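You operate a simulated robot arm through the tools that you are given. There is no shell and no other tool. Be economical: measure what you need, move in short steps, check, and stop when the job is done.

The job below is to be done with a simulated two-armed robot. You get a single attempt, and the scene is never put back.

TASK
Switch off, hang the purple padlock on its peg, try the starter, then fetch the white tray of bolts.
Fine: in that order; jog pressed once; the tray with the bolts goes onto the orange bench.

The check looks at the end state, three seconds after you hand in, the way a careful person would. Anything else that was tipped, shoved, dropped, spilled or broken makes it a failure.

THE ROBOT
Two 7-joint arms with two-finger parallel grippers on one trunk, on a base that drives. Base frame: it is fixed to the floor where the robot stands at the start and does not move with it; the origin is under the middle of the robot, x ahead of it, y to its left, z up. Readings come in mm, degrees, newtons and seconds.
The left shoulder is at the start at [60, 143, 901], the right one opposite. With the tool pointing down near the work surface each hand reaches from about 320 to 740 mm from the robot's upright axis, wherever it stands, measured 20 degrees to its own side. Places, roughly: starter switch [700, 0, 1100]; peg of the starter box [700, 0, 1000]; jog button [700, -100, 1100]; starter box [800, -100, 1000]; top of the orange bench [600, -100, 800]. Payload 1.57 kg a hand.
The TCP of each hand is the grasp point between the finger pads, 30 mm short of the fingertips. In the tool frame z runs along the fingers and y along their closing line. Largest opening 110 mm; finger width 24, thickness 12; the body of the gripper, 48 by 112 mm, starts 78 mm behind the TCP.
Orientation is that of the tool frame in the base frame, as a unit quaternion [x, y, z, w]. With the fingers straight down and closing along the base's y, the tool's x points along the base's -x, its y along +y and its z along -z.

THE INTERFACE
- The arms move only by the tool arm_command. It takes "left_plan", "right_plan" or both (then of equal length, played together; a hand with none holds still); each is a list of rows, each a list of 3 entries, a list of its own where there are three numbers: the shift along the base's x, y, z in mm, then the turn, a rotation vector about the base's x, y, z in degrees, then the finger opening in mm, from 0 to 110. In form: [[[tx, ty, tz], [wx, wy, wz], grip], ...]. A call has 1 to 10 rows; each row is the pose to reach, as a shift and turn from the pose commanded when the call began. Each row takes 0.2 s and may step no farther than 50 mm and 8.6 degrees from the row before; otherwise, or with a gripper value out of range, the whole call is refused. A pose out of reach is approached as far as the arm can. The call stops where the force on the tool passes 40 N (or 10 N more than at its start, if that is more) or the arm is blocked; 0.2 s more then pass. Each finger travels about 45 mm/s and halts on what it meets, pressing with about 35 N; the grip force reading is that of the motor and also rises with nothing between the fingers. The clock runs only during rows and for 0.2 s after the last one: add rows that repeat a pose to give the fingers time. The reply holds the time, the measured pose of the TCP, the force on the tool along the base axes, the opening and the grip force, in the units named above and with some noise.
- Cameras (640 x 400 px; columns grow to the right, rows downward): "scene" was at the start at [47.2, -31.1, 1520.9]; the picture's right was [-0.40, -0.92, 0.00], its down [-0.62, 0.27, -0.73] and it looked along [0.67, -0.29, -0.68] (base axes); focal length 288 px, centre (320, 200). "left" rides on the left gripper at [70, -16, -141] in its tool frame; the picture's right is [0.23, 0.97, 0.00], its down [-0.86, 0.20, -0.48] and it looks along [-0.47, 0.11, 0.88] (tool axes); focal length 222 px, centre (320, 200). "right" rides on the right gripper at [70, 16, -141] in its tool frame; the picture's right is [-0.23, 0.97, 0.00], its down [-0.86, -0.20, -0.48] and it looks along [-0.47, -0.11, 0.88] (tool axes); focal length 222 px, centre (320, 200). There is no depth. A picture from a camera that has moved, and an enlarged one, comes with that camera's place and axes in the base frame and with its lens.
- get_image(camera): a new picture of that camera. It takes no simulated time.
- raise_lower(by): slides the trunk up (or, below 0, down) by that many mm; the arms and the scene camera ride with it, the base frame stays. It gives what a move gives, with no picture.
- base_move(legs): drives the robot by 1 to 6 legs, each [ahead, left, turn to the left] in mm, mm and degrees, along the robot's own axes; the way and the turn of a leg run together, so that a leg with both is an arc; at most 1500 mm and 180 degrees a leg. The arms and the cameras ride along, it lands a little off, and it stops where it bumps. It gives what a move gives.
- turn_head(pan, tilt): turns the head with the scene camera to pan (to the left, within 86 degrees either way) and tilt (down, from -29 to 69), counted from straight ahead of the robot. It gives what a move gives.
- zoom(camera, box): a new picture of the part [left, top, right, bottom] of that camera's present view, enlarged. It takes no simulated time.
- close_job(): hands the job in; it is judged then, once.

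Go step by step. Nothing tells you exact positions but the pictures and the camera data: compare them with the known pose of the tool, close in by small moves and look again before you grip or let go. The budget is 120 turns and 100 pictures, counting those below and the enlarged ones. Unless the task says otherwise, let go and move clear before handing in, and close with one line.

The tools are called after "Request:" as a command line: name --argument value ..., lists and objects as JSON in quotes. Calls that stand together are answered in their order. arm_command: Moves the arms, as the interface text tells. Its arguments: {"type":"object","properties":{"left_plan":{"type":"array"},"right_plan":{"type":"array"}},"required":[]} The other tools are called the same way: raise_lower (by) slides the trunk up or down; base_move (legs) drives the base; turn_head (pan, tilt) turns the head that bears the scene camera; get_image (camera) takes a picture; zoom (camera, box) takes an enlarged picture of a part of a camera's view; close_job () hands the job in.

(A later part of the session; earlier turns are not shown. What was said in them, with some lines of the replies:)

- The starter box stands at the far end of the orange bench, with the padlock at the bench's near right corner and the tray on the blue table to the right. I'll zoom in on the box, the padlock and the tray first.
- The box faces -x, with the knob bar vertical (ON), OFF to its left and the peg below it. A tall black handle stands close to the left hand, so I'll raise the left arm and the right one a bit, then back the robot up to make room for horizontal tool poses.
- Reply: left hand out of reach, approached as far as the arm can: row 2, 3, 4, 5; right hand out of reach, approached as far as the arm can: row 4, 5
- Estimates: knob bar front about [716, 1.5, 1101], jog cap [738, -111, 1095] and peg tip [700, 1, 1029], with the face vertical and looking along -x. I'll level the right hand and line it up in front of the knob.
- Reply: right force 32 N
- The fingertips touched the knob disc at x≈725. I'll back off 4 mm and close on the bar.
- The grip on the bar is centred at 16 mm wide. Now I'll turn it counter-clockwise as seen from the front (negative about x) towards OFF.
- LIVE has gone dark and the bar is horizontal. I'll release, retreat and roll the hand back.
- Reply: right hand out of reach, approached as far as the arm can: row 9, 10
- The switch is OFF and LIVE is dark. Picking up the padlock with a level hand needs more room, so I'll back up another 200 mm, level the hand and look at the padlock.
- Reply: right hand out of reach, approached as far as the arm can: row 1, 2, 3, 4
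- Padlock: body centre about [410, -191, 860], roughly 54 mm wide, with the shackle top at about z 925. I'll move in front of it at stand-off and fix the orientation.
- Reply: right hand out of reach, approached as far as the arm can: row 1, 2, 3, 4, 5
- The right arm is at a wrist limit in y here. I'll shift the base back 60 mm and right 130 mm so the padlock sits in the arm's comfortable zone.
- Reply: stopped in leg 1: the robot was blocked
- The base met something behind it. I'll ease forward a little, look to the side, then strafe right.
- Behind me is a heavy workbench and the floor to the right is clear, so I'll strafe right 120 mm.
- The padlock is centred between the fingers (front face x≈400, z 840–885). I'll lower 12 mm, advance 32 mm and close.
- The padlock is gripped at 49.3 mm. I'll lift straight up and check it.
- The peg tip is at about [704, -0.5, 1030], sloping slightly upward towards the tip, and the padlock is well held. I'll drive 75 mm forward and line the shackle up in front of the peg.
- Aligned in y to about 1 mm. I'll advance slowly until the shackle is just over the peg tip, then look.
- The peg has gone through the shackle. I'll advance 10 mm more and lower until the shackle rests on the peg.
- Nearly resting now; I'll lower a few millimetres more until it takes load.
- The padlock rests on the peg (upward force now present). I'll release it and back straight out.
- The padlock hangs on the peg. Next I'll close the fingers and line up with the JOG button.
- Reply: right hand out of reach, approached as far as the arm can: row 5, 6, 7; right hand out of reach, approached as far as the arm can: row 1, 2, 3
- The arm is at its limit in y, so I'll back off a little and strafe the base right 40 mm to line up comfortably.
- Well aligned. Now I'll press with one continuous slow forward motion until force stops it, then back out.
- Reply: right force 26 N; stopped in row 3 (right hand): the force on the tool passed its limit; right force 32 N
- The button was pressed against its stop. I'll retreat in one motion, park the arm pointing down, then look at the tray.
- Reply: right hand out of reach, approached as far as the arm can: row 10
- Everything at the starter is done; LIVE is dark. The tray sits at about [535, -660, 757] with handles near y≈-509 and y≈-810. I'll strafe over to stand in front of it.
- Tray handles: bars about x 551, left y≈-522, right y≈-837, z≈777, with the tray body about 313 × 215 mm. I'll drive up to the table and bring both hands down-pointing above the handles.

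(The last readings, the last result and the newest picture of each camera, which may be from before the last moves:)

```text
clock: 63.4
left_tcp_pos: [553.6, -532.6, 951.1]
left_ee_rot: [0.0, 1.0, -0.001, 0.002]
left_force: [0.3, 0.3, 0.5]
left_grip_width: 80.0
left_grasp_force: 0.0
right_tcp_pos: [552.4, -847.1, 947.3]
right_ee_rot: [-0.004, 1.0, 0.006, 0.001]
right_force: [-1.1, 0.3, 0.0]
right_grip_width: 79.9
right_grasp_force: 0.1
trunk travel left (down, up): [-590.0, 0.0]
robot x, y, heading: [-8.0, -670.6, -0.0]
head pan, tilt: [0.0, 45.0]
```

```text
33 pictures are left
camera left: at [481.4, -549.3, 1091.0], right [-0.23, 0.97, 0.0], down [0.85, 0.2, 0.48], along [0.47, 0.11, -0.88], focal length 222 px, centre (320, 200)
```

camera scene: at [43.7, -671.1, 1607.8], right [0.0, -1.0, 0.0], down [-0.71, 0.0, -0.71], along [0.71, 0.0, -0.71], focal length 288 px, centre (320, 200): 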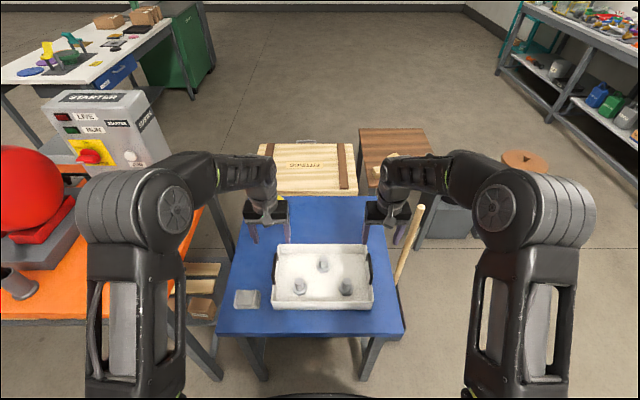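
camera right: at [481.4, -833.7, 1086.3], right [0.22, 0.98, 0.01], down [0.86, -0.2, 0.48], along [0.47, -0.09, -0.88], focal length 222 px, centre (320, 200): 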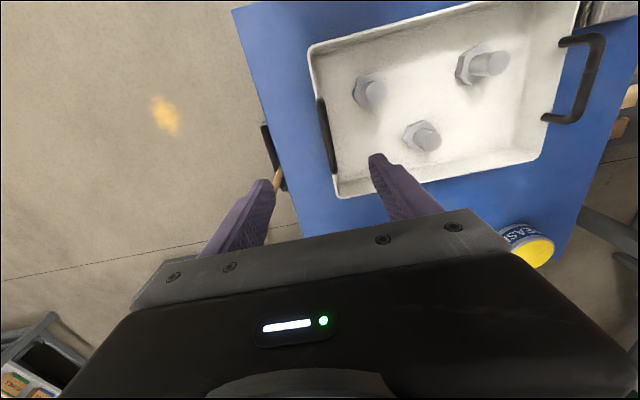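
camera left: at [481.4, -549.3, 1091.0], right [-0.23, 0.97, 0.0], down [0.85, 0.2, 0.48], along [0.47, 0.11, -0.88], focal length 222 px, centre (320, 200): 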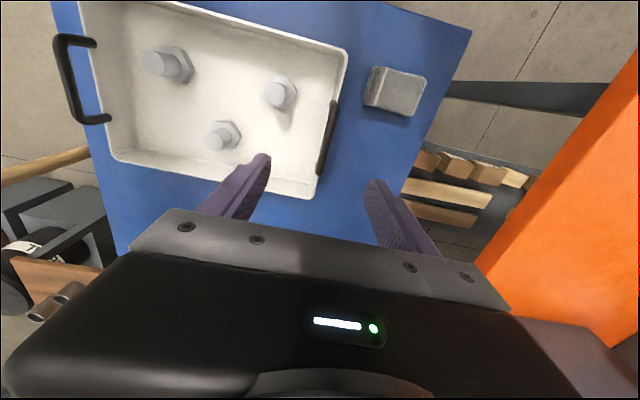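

Bars are at about z 790, left y≈-522, right y≈-834.5, x≈551. I'll centre both hands and descend most of the way, then check.

Request:
arm_command --right_plan '[[[0, 6, -25], [0, 0, 0], 70], [[0, 12.5, -50], [0, 0, 0], 60], [[0, 12.5, -80], [0, 0, 0], 60], [[0, 12.5, -104], [0, 0, 0], 60]]' --left_plan '[[[-1, 5, -25], [0, 0, 0], 70], [[-2, 10.5, -50], [0, 0, 0], 60], [[-2, 10.5, -80], [0, 0, 0], 60], [[-2, 10.5, -108], [0, 0, 0], 60]]'

Request:
get_image --camera "right"

Request:
get_image --camera "left"

```text
clock: 64.4
left_tcp_pos: [551.4, -522.7, 841.7]
left_ee_rot: [0.0, 1.0, -0.001, 0.001]
left_force: [-0.7, 0.1, -0.1]
left_grip_width: 60.1
left_grasp_force: 0.2
right_tcp_pos: [553.6, -836.3, 843.6]
right_ee_rot: [-0.004, 1.0, 0.007, 0.001]
right_force: [0.0, 0.4, -0.3]
right_grip_width: 59.8
right_grasp_force: 0.0
trunk travel left (down, up): [-590.0, 0.0]
robot x, y, heading: [-10.4, -672.7, 0.3]
head pan, tilt: [0.0, 45.0]
```

```text
32 pictures are left
camera right: at [482.0, -822.6, 982.9], right [0.22, 0.98, 0.01], down [0.86, -0.2, 0.48], along [0.47, -0.09, -0.88], focal length 222 px, centre (320, 200)
```

right: 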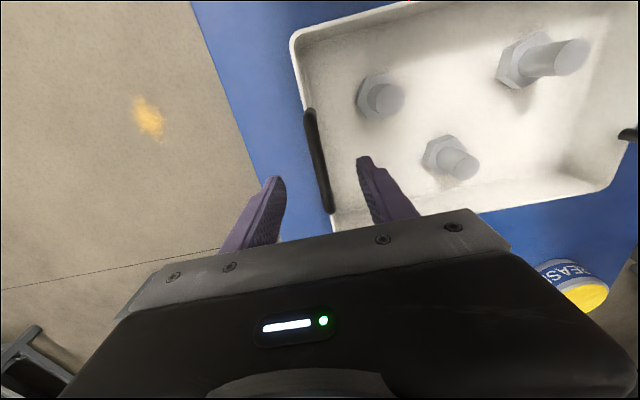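

```text
31 pictures are left
camera left: at [479.8, -538.5, 983.0], right [-0.23, 0.97, 0.0], down [0.85, 0.2, 0.48], along [0.47, 0.11, -0.88], focal length 222 px, centre (320, 200)
```

left: 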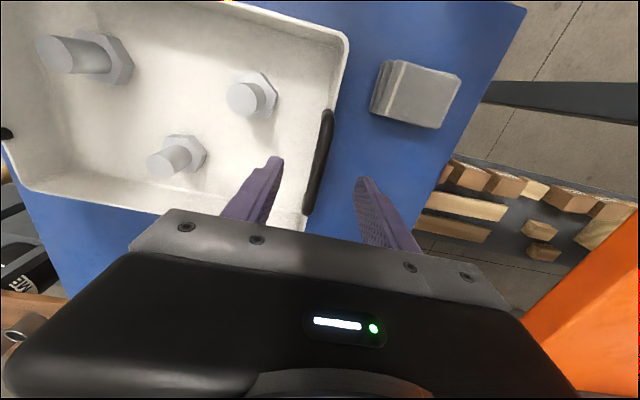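

Both bars are between the fingers. I'll descend to the bars and close.

Request:
arm_command --right_plan '[[[0, 1.5, -20], [0, 0, 0], 60], [[0, 1.5, -40], [0, 0, 0], 60], [[0, 1.5, -51], [0, 0, 0], 60], [[0, 1.5, -51], [0, 0, 0], 60]]' --left_plan '[[[0, -2, -20], [0, 0, 0], 60], [[0, -2, -40], [0, 0, 0], 60], [[0, -2, -49], [0, 0, 0], 60], [[0, -2, -49], [0, 0, 0], 60]]'

Request:
get_image --camera "right"

Request:
get_image --camera "left"

```text
clock: 65.4
left_tcp_pos: [549.6, -525.9, 793.4]
left_ee_rot: [-0.001, 1.0, -0.001, 0.002]
left_force: [0.4, 1.0, 0.1]
left_grip_width: 59.7
left_grasp_force: 0.0
right_tcp_pos: [552.8, -834.3, 792.8]
right_ee_rot: [-0.004, 1.0, 0.008, 0.002]
right_force: [-0.8, -0.4, 0.0]
right_grip_width: 60.0
right_grasp_force: 0.1
trunk travel left (down, up): [-590.0, 0.0]
robot x, y, heading: [-12.6, -673.3, 0.2]
head pan, tilt: [0.0, 45.0]
```

```text
30 pictures are left
camera right: at [481.1, -820.5, 931.7], right [0.22, 0.98, 0.01], down [0.86, -0.2, 0.48], along [0.47, -0.09, -0.88], focal length 222 px, centre (320, 200)
```

right: 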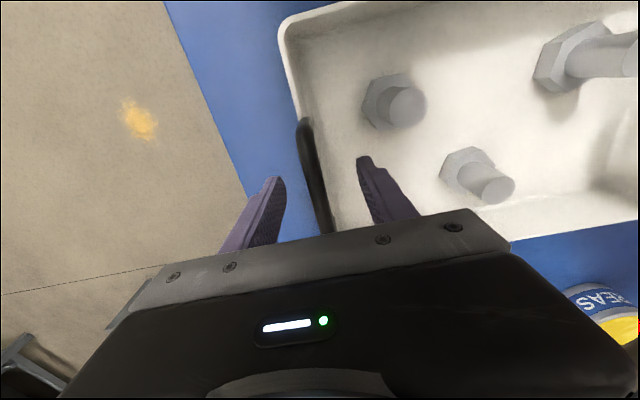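

```text
29 pictures are left
camera left: at [479.2, -540.8, 934.4], right [-0.23, 0.97, 0.0], down [0.85, 0.2, 0.48], along [0.47, 0.11, -0.88], focal length 222 px, centre (320, 200)
```

left: 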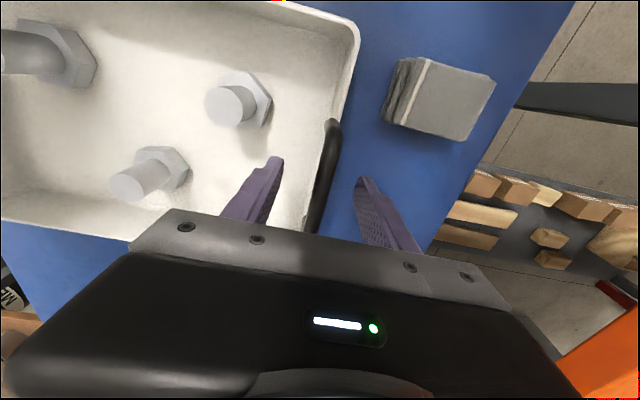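

Request:
arm_command --right_plan '[[[0, 0, 0], [0, 0, 0], 45], [[0, 0, 0], [0, 0, 0], 30], [[0, 0, 0], [0, 0, 0], 15], [[0, 0, 0], [0, 0, 0], 0], [[0, 0, 0], [0, 0, 0], 0], [[0, 0, 0], [0, 0, 0], 0]]' --left_plan '[[[0, 0, 0], [0, 0, 0], 45], [[0, 0, 0], [0, 0, 0], 30], [[0, 0, 0], [0, 0, 0], 15], [[0, 0, 0], [0, 0, 0], 0], [[0, 0, 0], [0, 0, 0], 0], [[0, 0, 0], [0, 0, 0], 0]]'

Request:
get_image --camera "right"

Request:
get_image --camera "left"

```text
clock: 66.8
left_tcp_pos: [551.0, -524.8, 793.1]
left_ee_rot: [0.0, 1.0, -0.001, 0.001]
left_force: [-0.1, 1.4, 1.7]
left_grip_width: 12.0
left_grasp_force: 29.3
right_tcp_pos: [551.1, -834.8, 791.5]
right_ee_rot: [-0.004, 1.0, 0.007, 0.0]
right_force: [-0.1, -3.0, -0.4]
right_grip_width: 11.7
right_grasp_force: 29.7
trunk travel left (down, up): [-590.0, 0.0]
robot x, y, heading: [-8.4, -673.6, -0.1]
head pan, tilt: [0.0, 45.0]
```

```text
28 pictures are left
camera right: at [481.3, -821.0, 931.9], right [0.22, 0.98, 0.01], down [0.86, -0.2, 0.48], along [0.47, -0.09, -0.88], focal length 222 px, centre (320, 200)
```

right: 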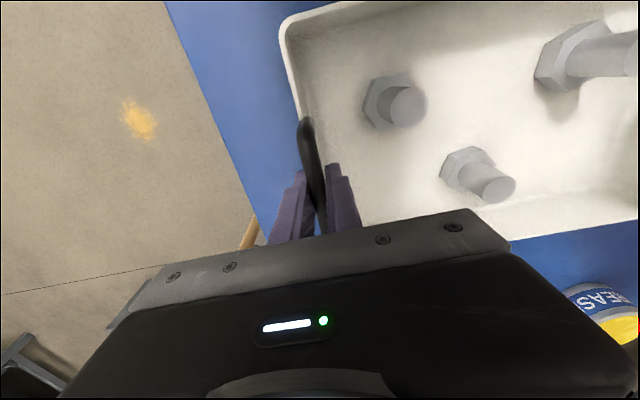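

```text
27 pictures are left
camera left: at [479.4, -540.9, 934.6], right [-0.23, 0.97, 0.0], down [0.85, 0.2, 0.48], along [0.47, 0.11, -0.88], focal length 222 px, centre (320, 200)
```

left: 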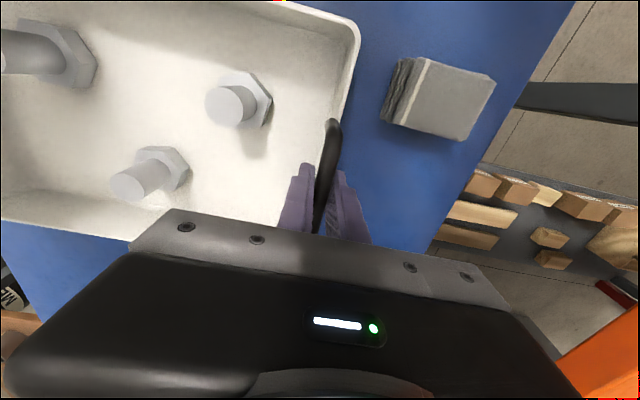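

Both handles are gripped (12 mm bars). I'll lift gently together.

Request:
arm_command --right_plan '[[[0, 0, 3], [0, 0, 0], 0], [[0, 0, 7], [0, 0, 0], 0], [[0, 0, 12], [0, 0, 0], 0], [[0, 0, 18], [0, 0, 0], 0], [[0, 0, 24], [0, 0, 0], 0], [[0, 0, 30], [0, 0, 0], 0]]' --left_plan '[[[0, 0, 3], [0, 0, 0], 0], [[0, 0, 7], [0, 0, 0], 0], [[0, 0, 12], [0, 0, 0], 0], [[0, 0, 18], [0, 0, 0], 0], [[0, 0, 24], [0, 0, 0], 0], [[0, 0, 30], [0, 0, 0], 0]]'

Request:
get_image --camera "scene"

```text
clock: 68.2
left_tcp_pos: [550.7, -523.9, 824.6]
left_ee_rot: [0.0, 1.0, -0.001, 0.001]
left_force: [0.1, 2.2, -4.5]
left_grip_width: 11.7
left_grasp_force: 28.7
right_tcp_pos: [553.0, -835.1, 821.7]
right_ee_rot: [-0.004, 1.0, 0.007, 0.001]
right_force: [0.1, -2.3, -4.6]
right_grip_width: 11.4
right_grasp_force: 28.9
trunk travel left (down, up): [-590.0, 0.0]
robot x, y, heading: [-9.3, -674.3, 0.2]
head pan, tilt: [0.0, 45.0]
```

```text
26 pictures are left
camera scene: at [43.3, -671.2, 1607.7], right [0.0, -1.0, 0.0], down [-0.71, 0.0, -0.71], along [0.71, 0.0, -0.71], focal length 288 px, centre (320, 200)
```

scene: 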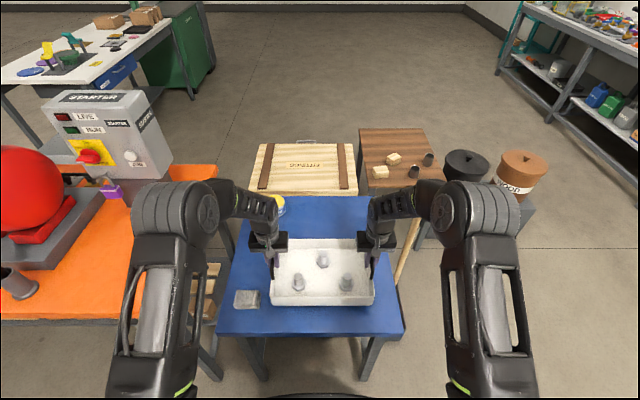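

The tray is level and rising, about 0.46 kg on each hand. I'll lift it well above the orange bench height.

Request:
arm_command --right_plan '[[[0, 0, 10], [0, 0, 0], 0], [[0, 0, 30], [0, 0, 0], 0], [[0, 0, 55], [0, 0, 0], 0], [[0, 0, 80], [0, 0, 0], 0], [[0, 0, 105], [0, 0, 0], 0], [[0, 0, 130], [0, 0, 0], 0], [[0, 0, 155], [0, 0, 0], 0], [[0, 0, 180], [0, 0, 0], 0], [[0, 0, 200], [0, 0, 0], 0], [[0, 0, 210], [0, 0, 0], 0]]' --left_plan '[[[0, 0, 10], [0, 0, 0], 0], [[0, 0, 30], [0, 0, 0], 0], [[0, 0, 55], [0, 0, 0], 0], [[0, 0, 80], [0, 0, 0], 0], [[0, 0, 105], [0, 0, 0], 0], [[0, 0, 130], [0, 0, 0], 0], [[0, 0, 155], [0, 0, 0], 0], [[0, 0, 180], [0, 0, 0], 0], [[0, 0, 200], [0, 0, 0], 0], [[0, 0, 210], [0, 0, 0], 0]]'

Request:
get_image --camera "scene"

Request:
get_image --camera "left"

```text
clock: 70.4
left_tcp_pos: [550.4, -525.2, 1033.5]
left_ee_rot: [0.0, 1.0, -0.001, 0.001]
left_force: [-0.9, 5.6, -3.9]
left_grip_width: 11.5
left_grasp_force: 28.6
right_tcp_pos: [554.0, -833.4, 1032.8]
right_ee_rot: [-0.005, 1.0, 0.007, 0.001]
right_force: [2.1, -4.5, -3.2]
right_grip_width: 11.4
right_grasp_force: 28.6
trunk travel left (down, up): [-590.0, 0.0]
robot x, y, heading: [-5.5, -670.9, 0.2]
head pan, tilt: [0.0, 45.0]
```

```text
25 pictures are left
camera scene: at [43.3, -671.2, 1607.7], right [0.0, -1.0, 0.0], down [-0.71, 0.0, -0.71], along [0.71, 0.0, -0.71], focal length 288 px, centre (320, 200)
```

scene: 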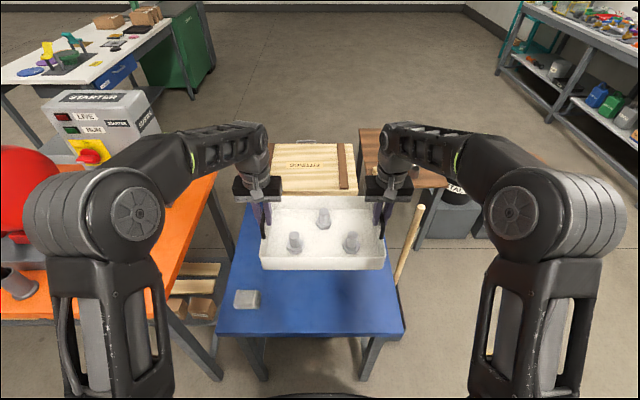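

```text
24 pictures are left
camera left: at [479.8, -540.3, 1174.7], right [-0.23, 0.97, 0.0], down [0.85, 0.2, 0.48], along [0.47, 0.11, -0.88], focal length 222 px, centre (320, 200)
```

left: 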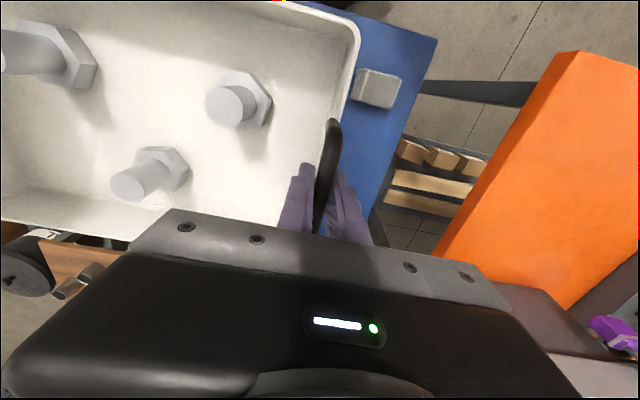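

The tray is held firmly. I'll back up 20 mm and strafe left in stages, checking clearances.

Request:
base_move --legs '[[-20, 0, 0], [0, 300, 0]]'

Request:
get_image --camera "scene"

```text
clock: 72.8
left_tcp_pos: [531.4, -223.5, 1033.0]
left_ee_rot: [0.0, 1.0, 0.0, 0.0]
left_force: [-1.3, 6.8, -3.5]
left_grip_width: 11.4
left_grasp_force: 29.3
right_tcp_pos: [533.3, -532.9, 1032.1]
right_ee_rot: [-0.006, 1.0, 0.006, 0.001]
right_force: [1.3, -7.2, -4.5]
right_grip_width: 11.4
right_grasp_force: 28.7
trunk travel left (down, up): [-590.0, 0.0]
robot x, y, heading: [-30.5, -371.5, 0.4]
head pan, tilt: [0.0, 45.0]
```

```text
23 pictures are left
camera scene: at [23.1, -370.9, 1607.7], right [0.0, -1.0, 0.0], down [-0.71, 0.0, -0.71], along [0.71, 0.0, -0.71], focal length 288 px, centre (320, 200)
```

scene: 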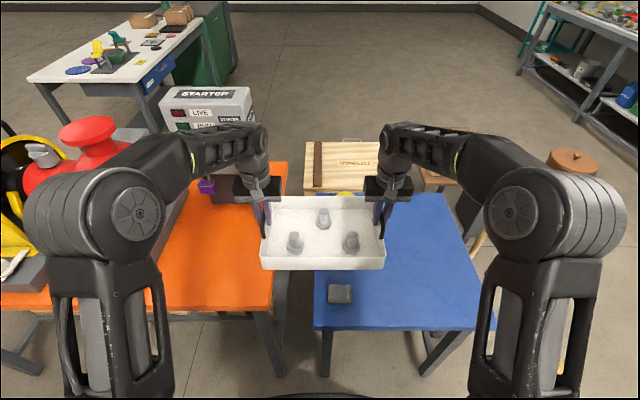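

The path looks clear. I'll strafe the remaining distance in two parts.

Request:
base_move --legs '[[0, 200, 0]]'

Request:
get_image --camera "scene"

Request:
get_image --camera "left"

```text
clock: 74.5
left_tcp_pos: [529.2, -23.3, 1033.6]
left_ee_rot: [-0.001, 1.0, -0.002, 0.001]
left_force: [-0.5, 0.5, -3.0]
left_grip_width: 11.7
left_grasp_force: 29.1
right_tcp_pos: [531.6, -333.4, 1031.6]
right_ee_rot: [-0.005, 1.0, 0.006, 0.0]
right_force: [2.4, -0.5, -4.7]
right_grip_width: 11.3
right_grasp_force: 28.7
trunk travel left (down, up): [-590.0, 0.0]
robot x, y, heading: [-30.0, -169.9, 0.0]
head pan, tilt: [0.0, 45.0]
```

```text
22 pictures are left
camera scene: at [22.5, -170.5, 1607.7], right [0.0, -1.0, 0.0], down [-0.71, 0.0, -0.71], along [0.71, 0.0, -0.71], focal length 288 px, centre (320, 200)
```

scene: 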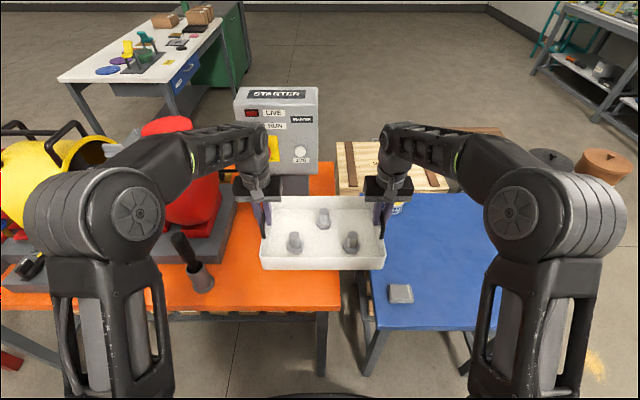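

```text
21 pictures are left
camera left: at [458.8, -39.5, 1174.3], right [-0.23, 0.97, 0.0], down [0.85, 0.2, 0.48], along [0.47, 0.11, -0.88], focal length 222 px, centre (320, 200)
```

left: 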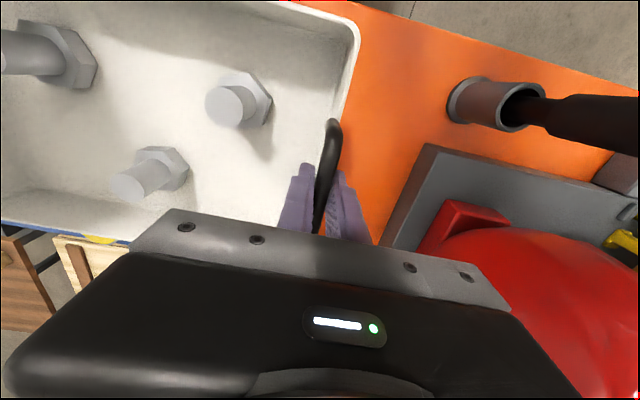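

Request:
base_move --legs '[[0, 111, 0]]'

Request:
get_image --camera "scene"

Request:
get_image --camera "right"

Request:
get_image --camera "left"

```text
clock: 75.7
left_tcp_pos: [529.9, 88.6, 1032.4]
left_ee_rot: [-0.001, 1.0, -0.002, 0.001]
left_force: [-2.0, 0.2, -3.5]
left_grip_width: 11.8
left_grasp_force: 29.2
right_tcp_pos: [531.5, -222.2, 1032.6]
right_ee_rot: [-0.004, 1.0, 0.006, 0.001]
right_force: [2.1, 0.8, -4.0]
right_grip_width: 11.1
right_grasp_force: 29.0
trunk travel left (down, up): [-590.0, 0.0]
robot x, y, heading: [-30.5, -59.4, 0.4]
head pan, tilt: [0.0, 45.0]
```

```text
20 pictures are left
camera scene: at [22.2, -58.3, 1607.7], right [0.0, -1.0, 0.0], down [-0.71, 0.0, -0.71], along [0.71, 0.0, -0.71], focal length 288 px, centre (320, 200)
```

scene: 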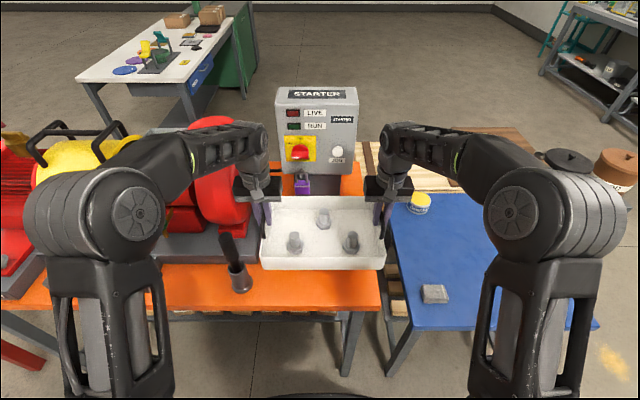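

```text
19 pictures are left
camera right: at [461.1, -207.3, 1171.8], right [0.22, 0.98, 0.01], down [0.86, -0.2, 0.48], along [0.47, -0.09, -0.88], focal length 222 px, centre (320, 200)
```

right: 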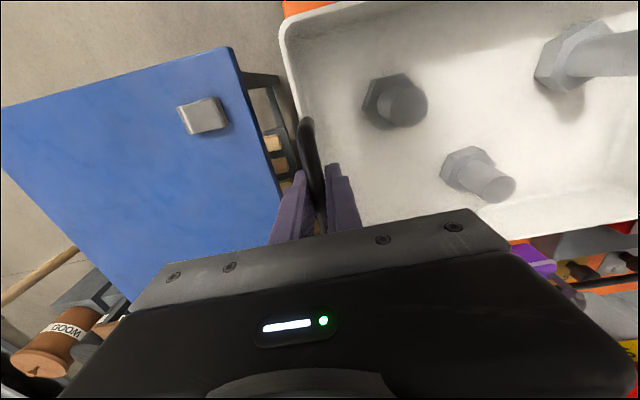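

```text
18 pictures are left
camera left: at [458.4, 72.8, 1174.2], right [-0.23, 0.97, 0.0], down [0.85, 0.2, 0.48], along [0.47, 0.11, -0.88], focal length 222 px, centre (320, 200)
```

left: 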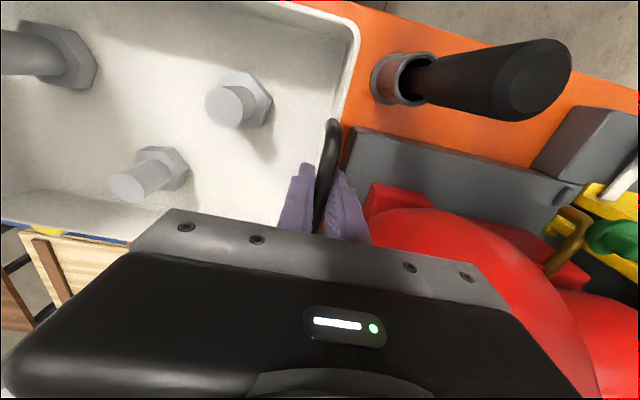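

The tray is over the free part of the orange bench. I'll shift 9 mm left and lower most of the way.

Request:
arm_command --right_plan '[[[0, 5, 0], [0, 0, 0], 0], [[0, 9, -5], [0, 0, 0], 0], [[0, 9, -15], [0, 0, 0], 0], [[0, 9, -27], [0, 0, 0], 0], [[0, 9, -40], [0, 0, 0], 0], [[0, 9, -52], [0, 0, 0], 0], [[0, 9, -62], [0, 0, 0], 0], [[0, 9, -70], [0, 0, 0], 0]]' --left_plan '[[[0, 5, 0], [0, 0, 0], 0], [[0, 9, -5], [0, 0, 0], 0], [[0, 9, -15], [0, 0, 0], 0], [[0, 9, -27], [0, 0, 0], 0], [[0, 9, -40], [0, 0, 0], 0], [[0, 9, -52], [0, 0, 0], 0], [[0, 9, -62], [0, 0, 0], 0], [[0, 9, -70], [0, 0, 0], 0]]'

Request:
get_image --camera "scene"

```text
clock: 77.5
left_tcp_pos: [529.1, 96.0, 962.9]
left_ee_rot: [-0.001, 1.0, -0.001, 0.001]
left_force: [-0.8, -0.7, -3.3]
left_grip_width: 11.6
left_grasp_force: 29.1
right_tcp_pos: [531.7, -212.9, 961.3]
right_ee_rot: [-0.003, 1.0, 0.007, 0.001]
right_force: [0.4, 0.3, -2.8]
right_grip_width: 11.6
right_grasp_force: 29.5
trunk travel left (down, up): [-590.0, 0.0]
robot x, y, heading: [-35.5, -60.4, 0.1]
head pan, tilt: [0.0, 45.0]
```

```text
17 pictures are left
camera scene: at [22.4, -60.0, 1607.7], right [0.0, -1.0, 0.0], down [-0.71, 0.0, -0.71], along [0.71, 0.0, -0.71], focal length 288 px, centre (320, 200)
```

scene: 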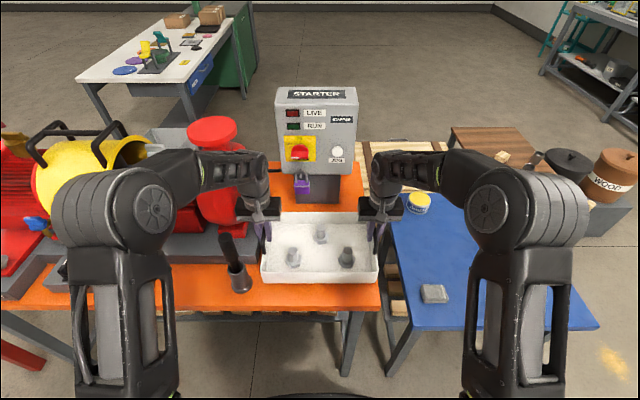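

Request:
arm_command --right_plan '[[[0, 0, -4], [0, 0, 0], 0], [[0, 0, -8], [0, 0, 0], 0], [[0, 0, -12], [0, 0, 0], 0], [[0, 0, -16], [0, 0, 0], 0]]' --left_plan '[[[0, 0, -4], [0, 0, 0], 0], [[0, 0, -8], [0, 0, 0], 0], [[0, 0, -12], [0, 0, 0], 0], [[0, 0, -16], [0, 0, 0], 0]]'

Request:
zoom --camera "scene" --box '[220, 160, 400, 300]'

```text
clock: 78.5
left_tcp_pos: [529.5, 97.1, 947.3]
left_ee_rot: [-0.001, 1.0, -0.001, 0.001]
left_force: [0.5, 0.5, -4.3]
left_grip_width: 11.6
left_grasp_force: 29.0
right_tcp_pos: [531.5, -214.4, 945.7]
right_ee_rot: [-0.004, 1.0, 0.005, 0.0]
right_force: [0.3, -1.0, -4.3]
right_grip_width: 11.5
right_grasp_force: 28.7
trunk travel left (down, up): [-590.0, 0.0]
robot x, y, heading: [-31.1, -60.9, 0.3]
head pan, tilt: [0.0, 45.0]
```

```text
2.86 times, centred on (310, 230) of scene
camera zoom: at [22.3, -60.0, 1607.7], right [0.0, -1.0, 0.0], down [-0.71, 0.0, -0.71], along [0.71, 0.0, -0.71], focal length 824 px, centre (349, 114)
```

zoom: 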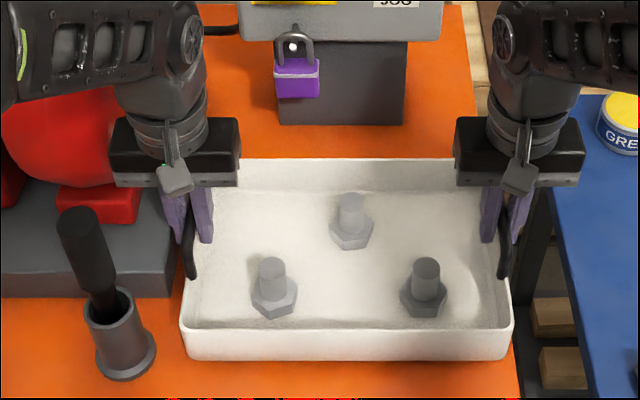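

Request:
arm_command --right_plan '[[[0, 0, -3], [0, 0, 0], 0], [[0, 0, -6], [0, 0, 0], 0], [[0, 0, -9], [0, 0, 0], 0], [[0, 0, -12], [0, 0, 0], 0]]' --left_plan '[[[0, 0, -3], [0, 0, 0], 0], [[0, 0, -6], [0, 0, 0], 0], [[0, 0, -9], [0, 0, 0], 0], [[0, 0, -12], [0, 0, 0], 0]]'

```text
clock: 79.5
left_tcp_pos: [529.4, 97.3, 933.8]
left_ee_rot: [-0.001, 1.0, -0.001, 0.001]
left_force: [0.3, 1.0, -3.2]
left_grip_width: 11.8
left_grasp_force: 29.0
right_tcp_pos: [532.8, -212.5, 934.2]
right_ee_rot: [-0.004, 1.0, 0.007, 0.0]
right_force: [0.9, -0.3, -4.9]
right_grip_width: 11.5
right_grasp_force: 28.7
trunk travel left (down, up): [-590.0, 0.0]
robot x, y, heading: [-33.4, -64.4, 0.1]
head pan, tilt: [0.0, 45.0]
```

No contact yet, so I'll keep lowering in small steps.

Request:
arm_command --right_plan '[[[0, 0, -2], [0, 0, 0], 0], [[0, 0, -4], [0, 0, 0], 0], [[0, 0, -6], [0, 0, 0], 0]]' --left_plan '[[[0, 0, -2], [0, 0, 0], 0], [[0, 0, -4], [0, 0, 0], 0], [[0, 0, -6], [0, 0, 0], 0]]'

Request:
zoom --camera "scene" --box '[220, 160, 400, 300]'

```text
clock: 80.2
left_tcp_pos: [530.5, 97.3, 933.5]
left_ee_rot: [-0.001, 1.0, -0.002, 0.005]
left_force: [1.1, 2.0, 18.6]
left_grip_width: 12.0
left_grasp_force: 29.0
right_tcp_pos: [531.7, -213.9, 931.3]
right_ee_rot: [-0.005, 1.0, 0.006, 0.004]
right_force: [4.4, -2.2, 19.4]
right_grip_width: 11.5
right_grasp_force: 28.2
trunk travel left (down, up): [-590.0, 0.0]
robot x, y, heading: [-28.7, -62.8, 0.4]
head pan, tilt: [0.0, 45.0]
```

```text
2.86 times, centred on (310, 230) of scene
camera zoom: at [18.8, -60.0, 1608.6], right [0.0, -1.0, 0.0], down [-0.71, 0.0, -0.71], along [0.71, 0.0, -0.71], focal length 824 px, centre (349, 114)
```

zoom: 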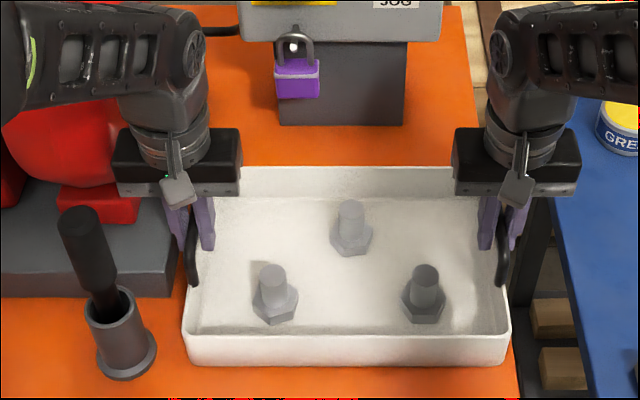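

The tray is seated on the bench. I'll relieve the downward press by 4 mm, then open both hands gently.

Request:
arm_command --right_plan '[[[0, 0, 2], [0, 0, 0], 0], [[0, 0, 4], [0, 0, 0], 0], [[0, 0, 4], [0, 0, 0], 0]]' --left_plan '[[[0, 0, 2], [0, 0, 0], 0], [[0, 0, 4], [0, 0, 0], 0], [[0, 0, 4], [0, 0, 0], 0]]'

Request:
get_image --camera "right"

```text
clock: 81.0
left_tcp_pos: [528.8, 96.9, 932.5]
left_ee_rot: [-0.001, 1.0, 0.0, 0.001]
left_force: [3.1, 0.3, 1.7]
left_grip_width: 11.8
left_grasp_force: 29.0
right_tcp_pos: [531.0, -212.8, 931.6]
right_ee_rot: [-0.004, 1.0, 0.007, 0.002]
right_force: [4.4, -0.6, 5.8]
right_grip_width: 11.6
right_grasp_force: 29.3
trunk travel left (down, up): [-590.0, 0.0]
robot x, y, heading: [-29.0, -60.7, 0.1]
head pan, tilt: [0.0, 45.0]
```

```text
14 pictures are left
camera right: at [460.4, -199.5, 1071.4], right [0.22, 0.98, 0.01], down [0.86, -0.2, 0.48], along [0.47, -0.09, -0.88], focal length 222 px, centre (320, 200)
```

right: 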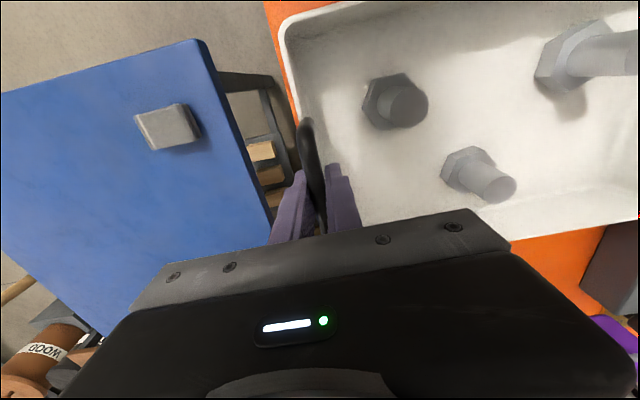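

Request:
arm_command --right_plan '[[[0, 0, 0], [0, 0, 0], 16], [[0, 0, 0], [0, 0, 0], 26], [[0, 0, 0], [0, 0, 0], 36], [[0, 0, 0], [0, 0, 0], 40], [[0, 0, 0], [0, 0, 0], 40], [[0, 0, 10], [0, 0, 0], 40], [[0, 0, 25], [0, 0, 0], 40], [[0, 0, 45], [0, 0, 0], 40], [[0, 0, 70], [0, 0, 0], 40], [[0, 0, 100], [0, 0, 0], 40]]' --left_plan '[[[0, 0, 0], [0, 0, 0], 16], [[0, 0, 0], [0, 0, 0], 26], [[0, 0, 0], [0, 0, 0], 36], [[0, 0, 0], [0, 0, 0], 40], [[0, 0, 0], [0, 0, 0], 40], [[0, 0, 10], [0, 0, 0], 40], [[0, 0, 25], [0, 0, 0], 40], [[0, 0, 45], [0, 0, 0], 40], [[0, 0, 70], [0, 0, 0], 40], [[0, 0, 100], [0, 0, 0], 40]]'

Request:
get_image --camera "scene"

```text
clock: 83.2
left_tcp_pos: [528.9, 97.2, 1035.8]
left_ee_rot: [-0.001, 1.0, -0.002, 0.001]
left_force: [0.5, 0.2, 0.2]
left_grip_width: 40.0
left_grasp_force: 0.0
right_tcp_pos: [530.9, -212.7, 1033.7]
right_ee_rot: [-0.005, 1.0, 0.007, 0.001]
right_force: [-0.3, -0.4, -0.5]
right_grip_width: 40.0
right_grasp_force: 0.0
trunk travel left (down, up): [-590.0, 0.0]
robot x, y, heading: [-30.6, -58.2, 0.0]
head pan, tilt: [0.0, 45.0]
```

```text
13 pictures are left
camera scene: at [20.5, -60.0, 1607.7], right [0.0, -1.0, 0.0], down [-0.71, 0.0, -0.71], along [0.71, 0.0, -0.71], focal length 288 px, centre (320, 200)
```

scene: 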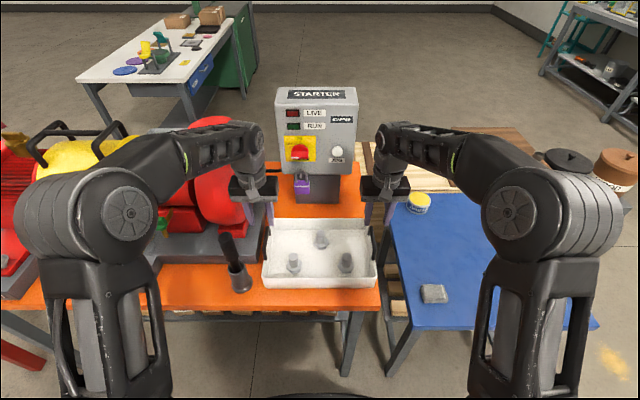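

Released. I'll raise the hands clear, back off a little and make a last check.

Request:
arm_command --right_plan '[[[0, 0, 30], [0, 0, 0], 40], [[0, 0, 60], [0, 0, 0], 40], [[0, 0, 90], [0, 0, 0], 40], [[0, 0, 115], [0, 0, 0], 40]]' --left_plan '[[[0, 0, 30], [0, 0, 0], 40], [[0, 0, 60], [0, 0, 0], 40], [[0, 0, 90], [0, 0, 0], 40], [[0, 0, 115], [0, 0, 0], 40]]'

Request:
base_move --legs '[[-200, 0, 0]]'

Request:
zoom --camera "scene" --box '[180, 60, 440, 260]'

```text
clock: 84.2
left_tcp_pos: [528.2, 96.3, 1142.1]
left_ee_rot: [-0.001, 1.0, -0.001, 0.001]
left_force: [0.1, 0.6, 0.5]
left_grip_width: 40.0
left_grasp_force: 0.1
left hand out of reach, approached as far as the arm can: row 4
right_tcp_pos: [531.6, -213.2, 1134.0]
right_ee_rot: [-0.003, 1.0, 0.007, 0.001]
right_force: [0.1, 0.0, -0.1]
right_grip_width: 39.8
right_grasp_force: 0.0
right hand out of reach, approached as far as the arm can: row 4
trunk travel left (down, up): [-590.0, 0.0]
robot x, y, heading: [-31.1, -60.0, -0.0]
head pan, tilt: [0.0, 45.0]
```

```text
clock: 85.8
left_tcp_pos: [327.9, 97.7, 1141.0]
left_ee_rot: [0.0, 1.0, 0.0, 0.002]
left_force: [-0.5, 0.1, 0.1]
left_grip_width: 40.3
left_grasp_force: 0.2
right_tcp_pos: [331.0, -213.8, 1133.7]
right_ee_rot: [-0.005, 1.0, 0.007, 0.0]
right_force: [0.5, -1.5, 0.5]
right_grip_width: 40.0
right_grasp_force: 0.1
trunk travel left (down, up): [-590.0, 0.0]
robot x, y, heading: [-233.8, -62.1, 0.2]
head pan, tilt: [0.0, 45.0]
```

```text
2.00 times, centred on (310, 160) of scene
camera zoom: at [-179.8, -60.6, 1607.8], right [0.0, -1.0, 0.0], down [-0.71, 0.0, -0.71], along [0.71, 0.0, -0.71], focal length 576 px, centre (340, 280)
```

zoom: 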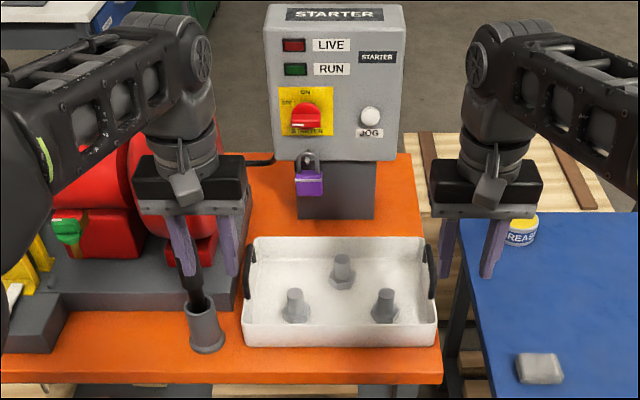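

The switch is off with LIVE dark, the padlock hangs on its peg, and the tray stands on the orange bench with all three bolts upright. I'm handing in.

Request:
close_job

```text
The job is handed in.
```

I switched the starter off, hung the purple padlock on its peg, pressed JOG once with LIVE and RUN staying dark, and set the white tray with its three bolts on the orange bench. While backing up, the base bumped the workbench behind it once; I didn't see anything disturbed, but I only had a partial view of it.
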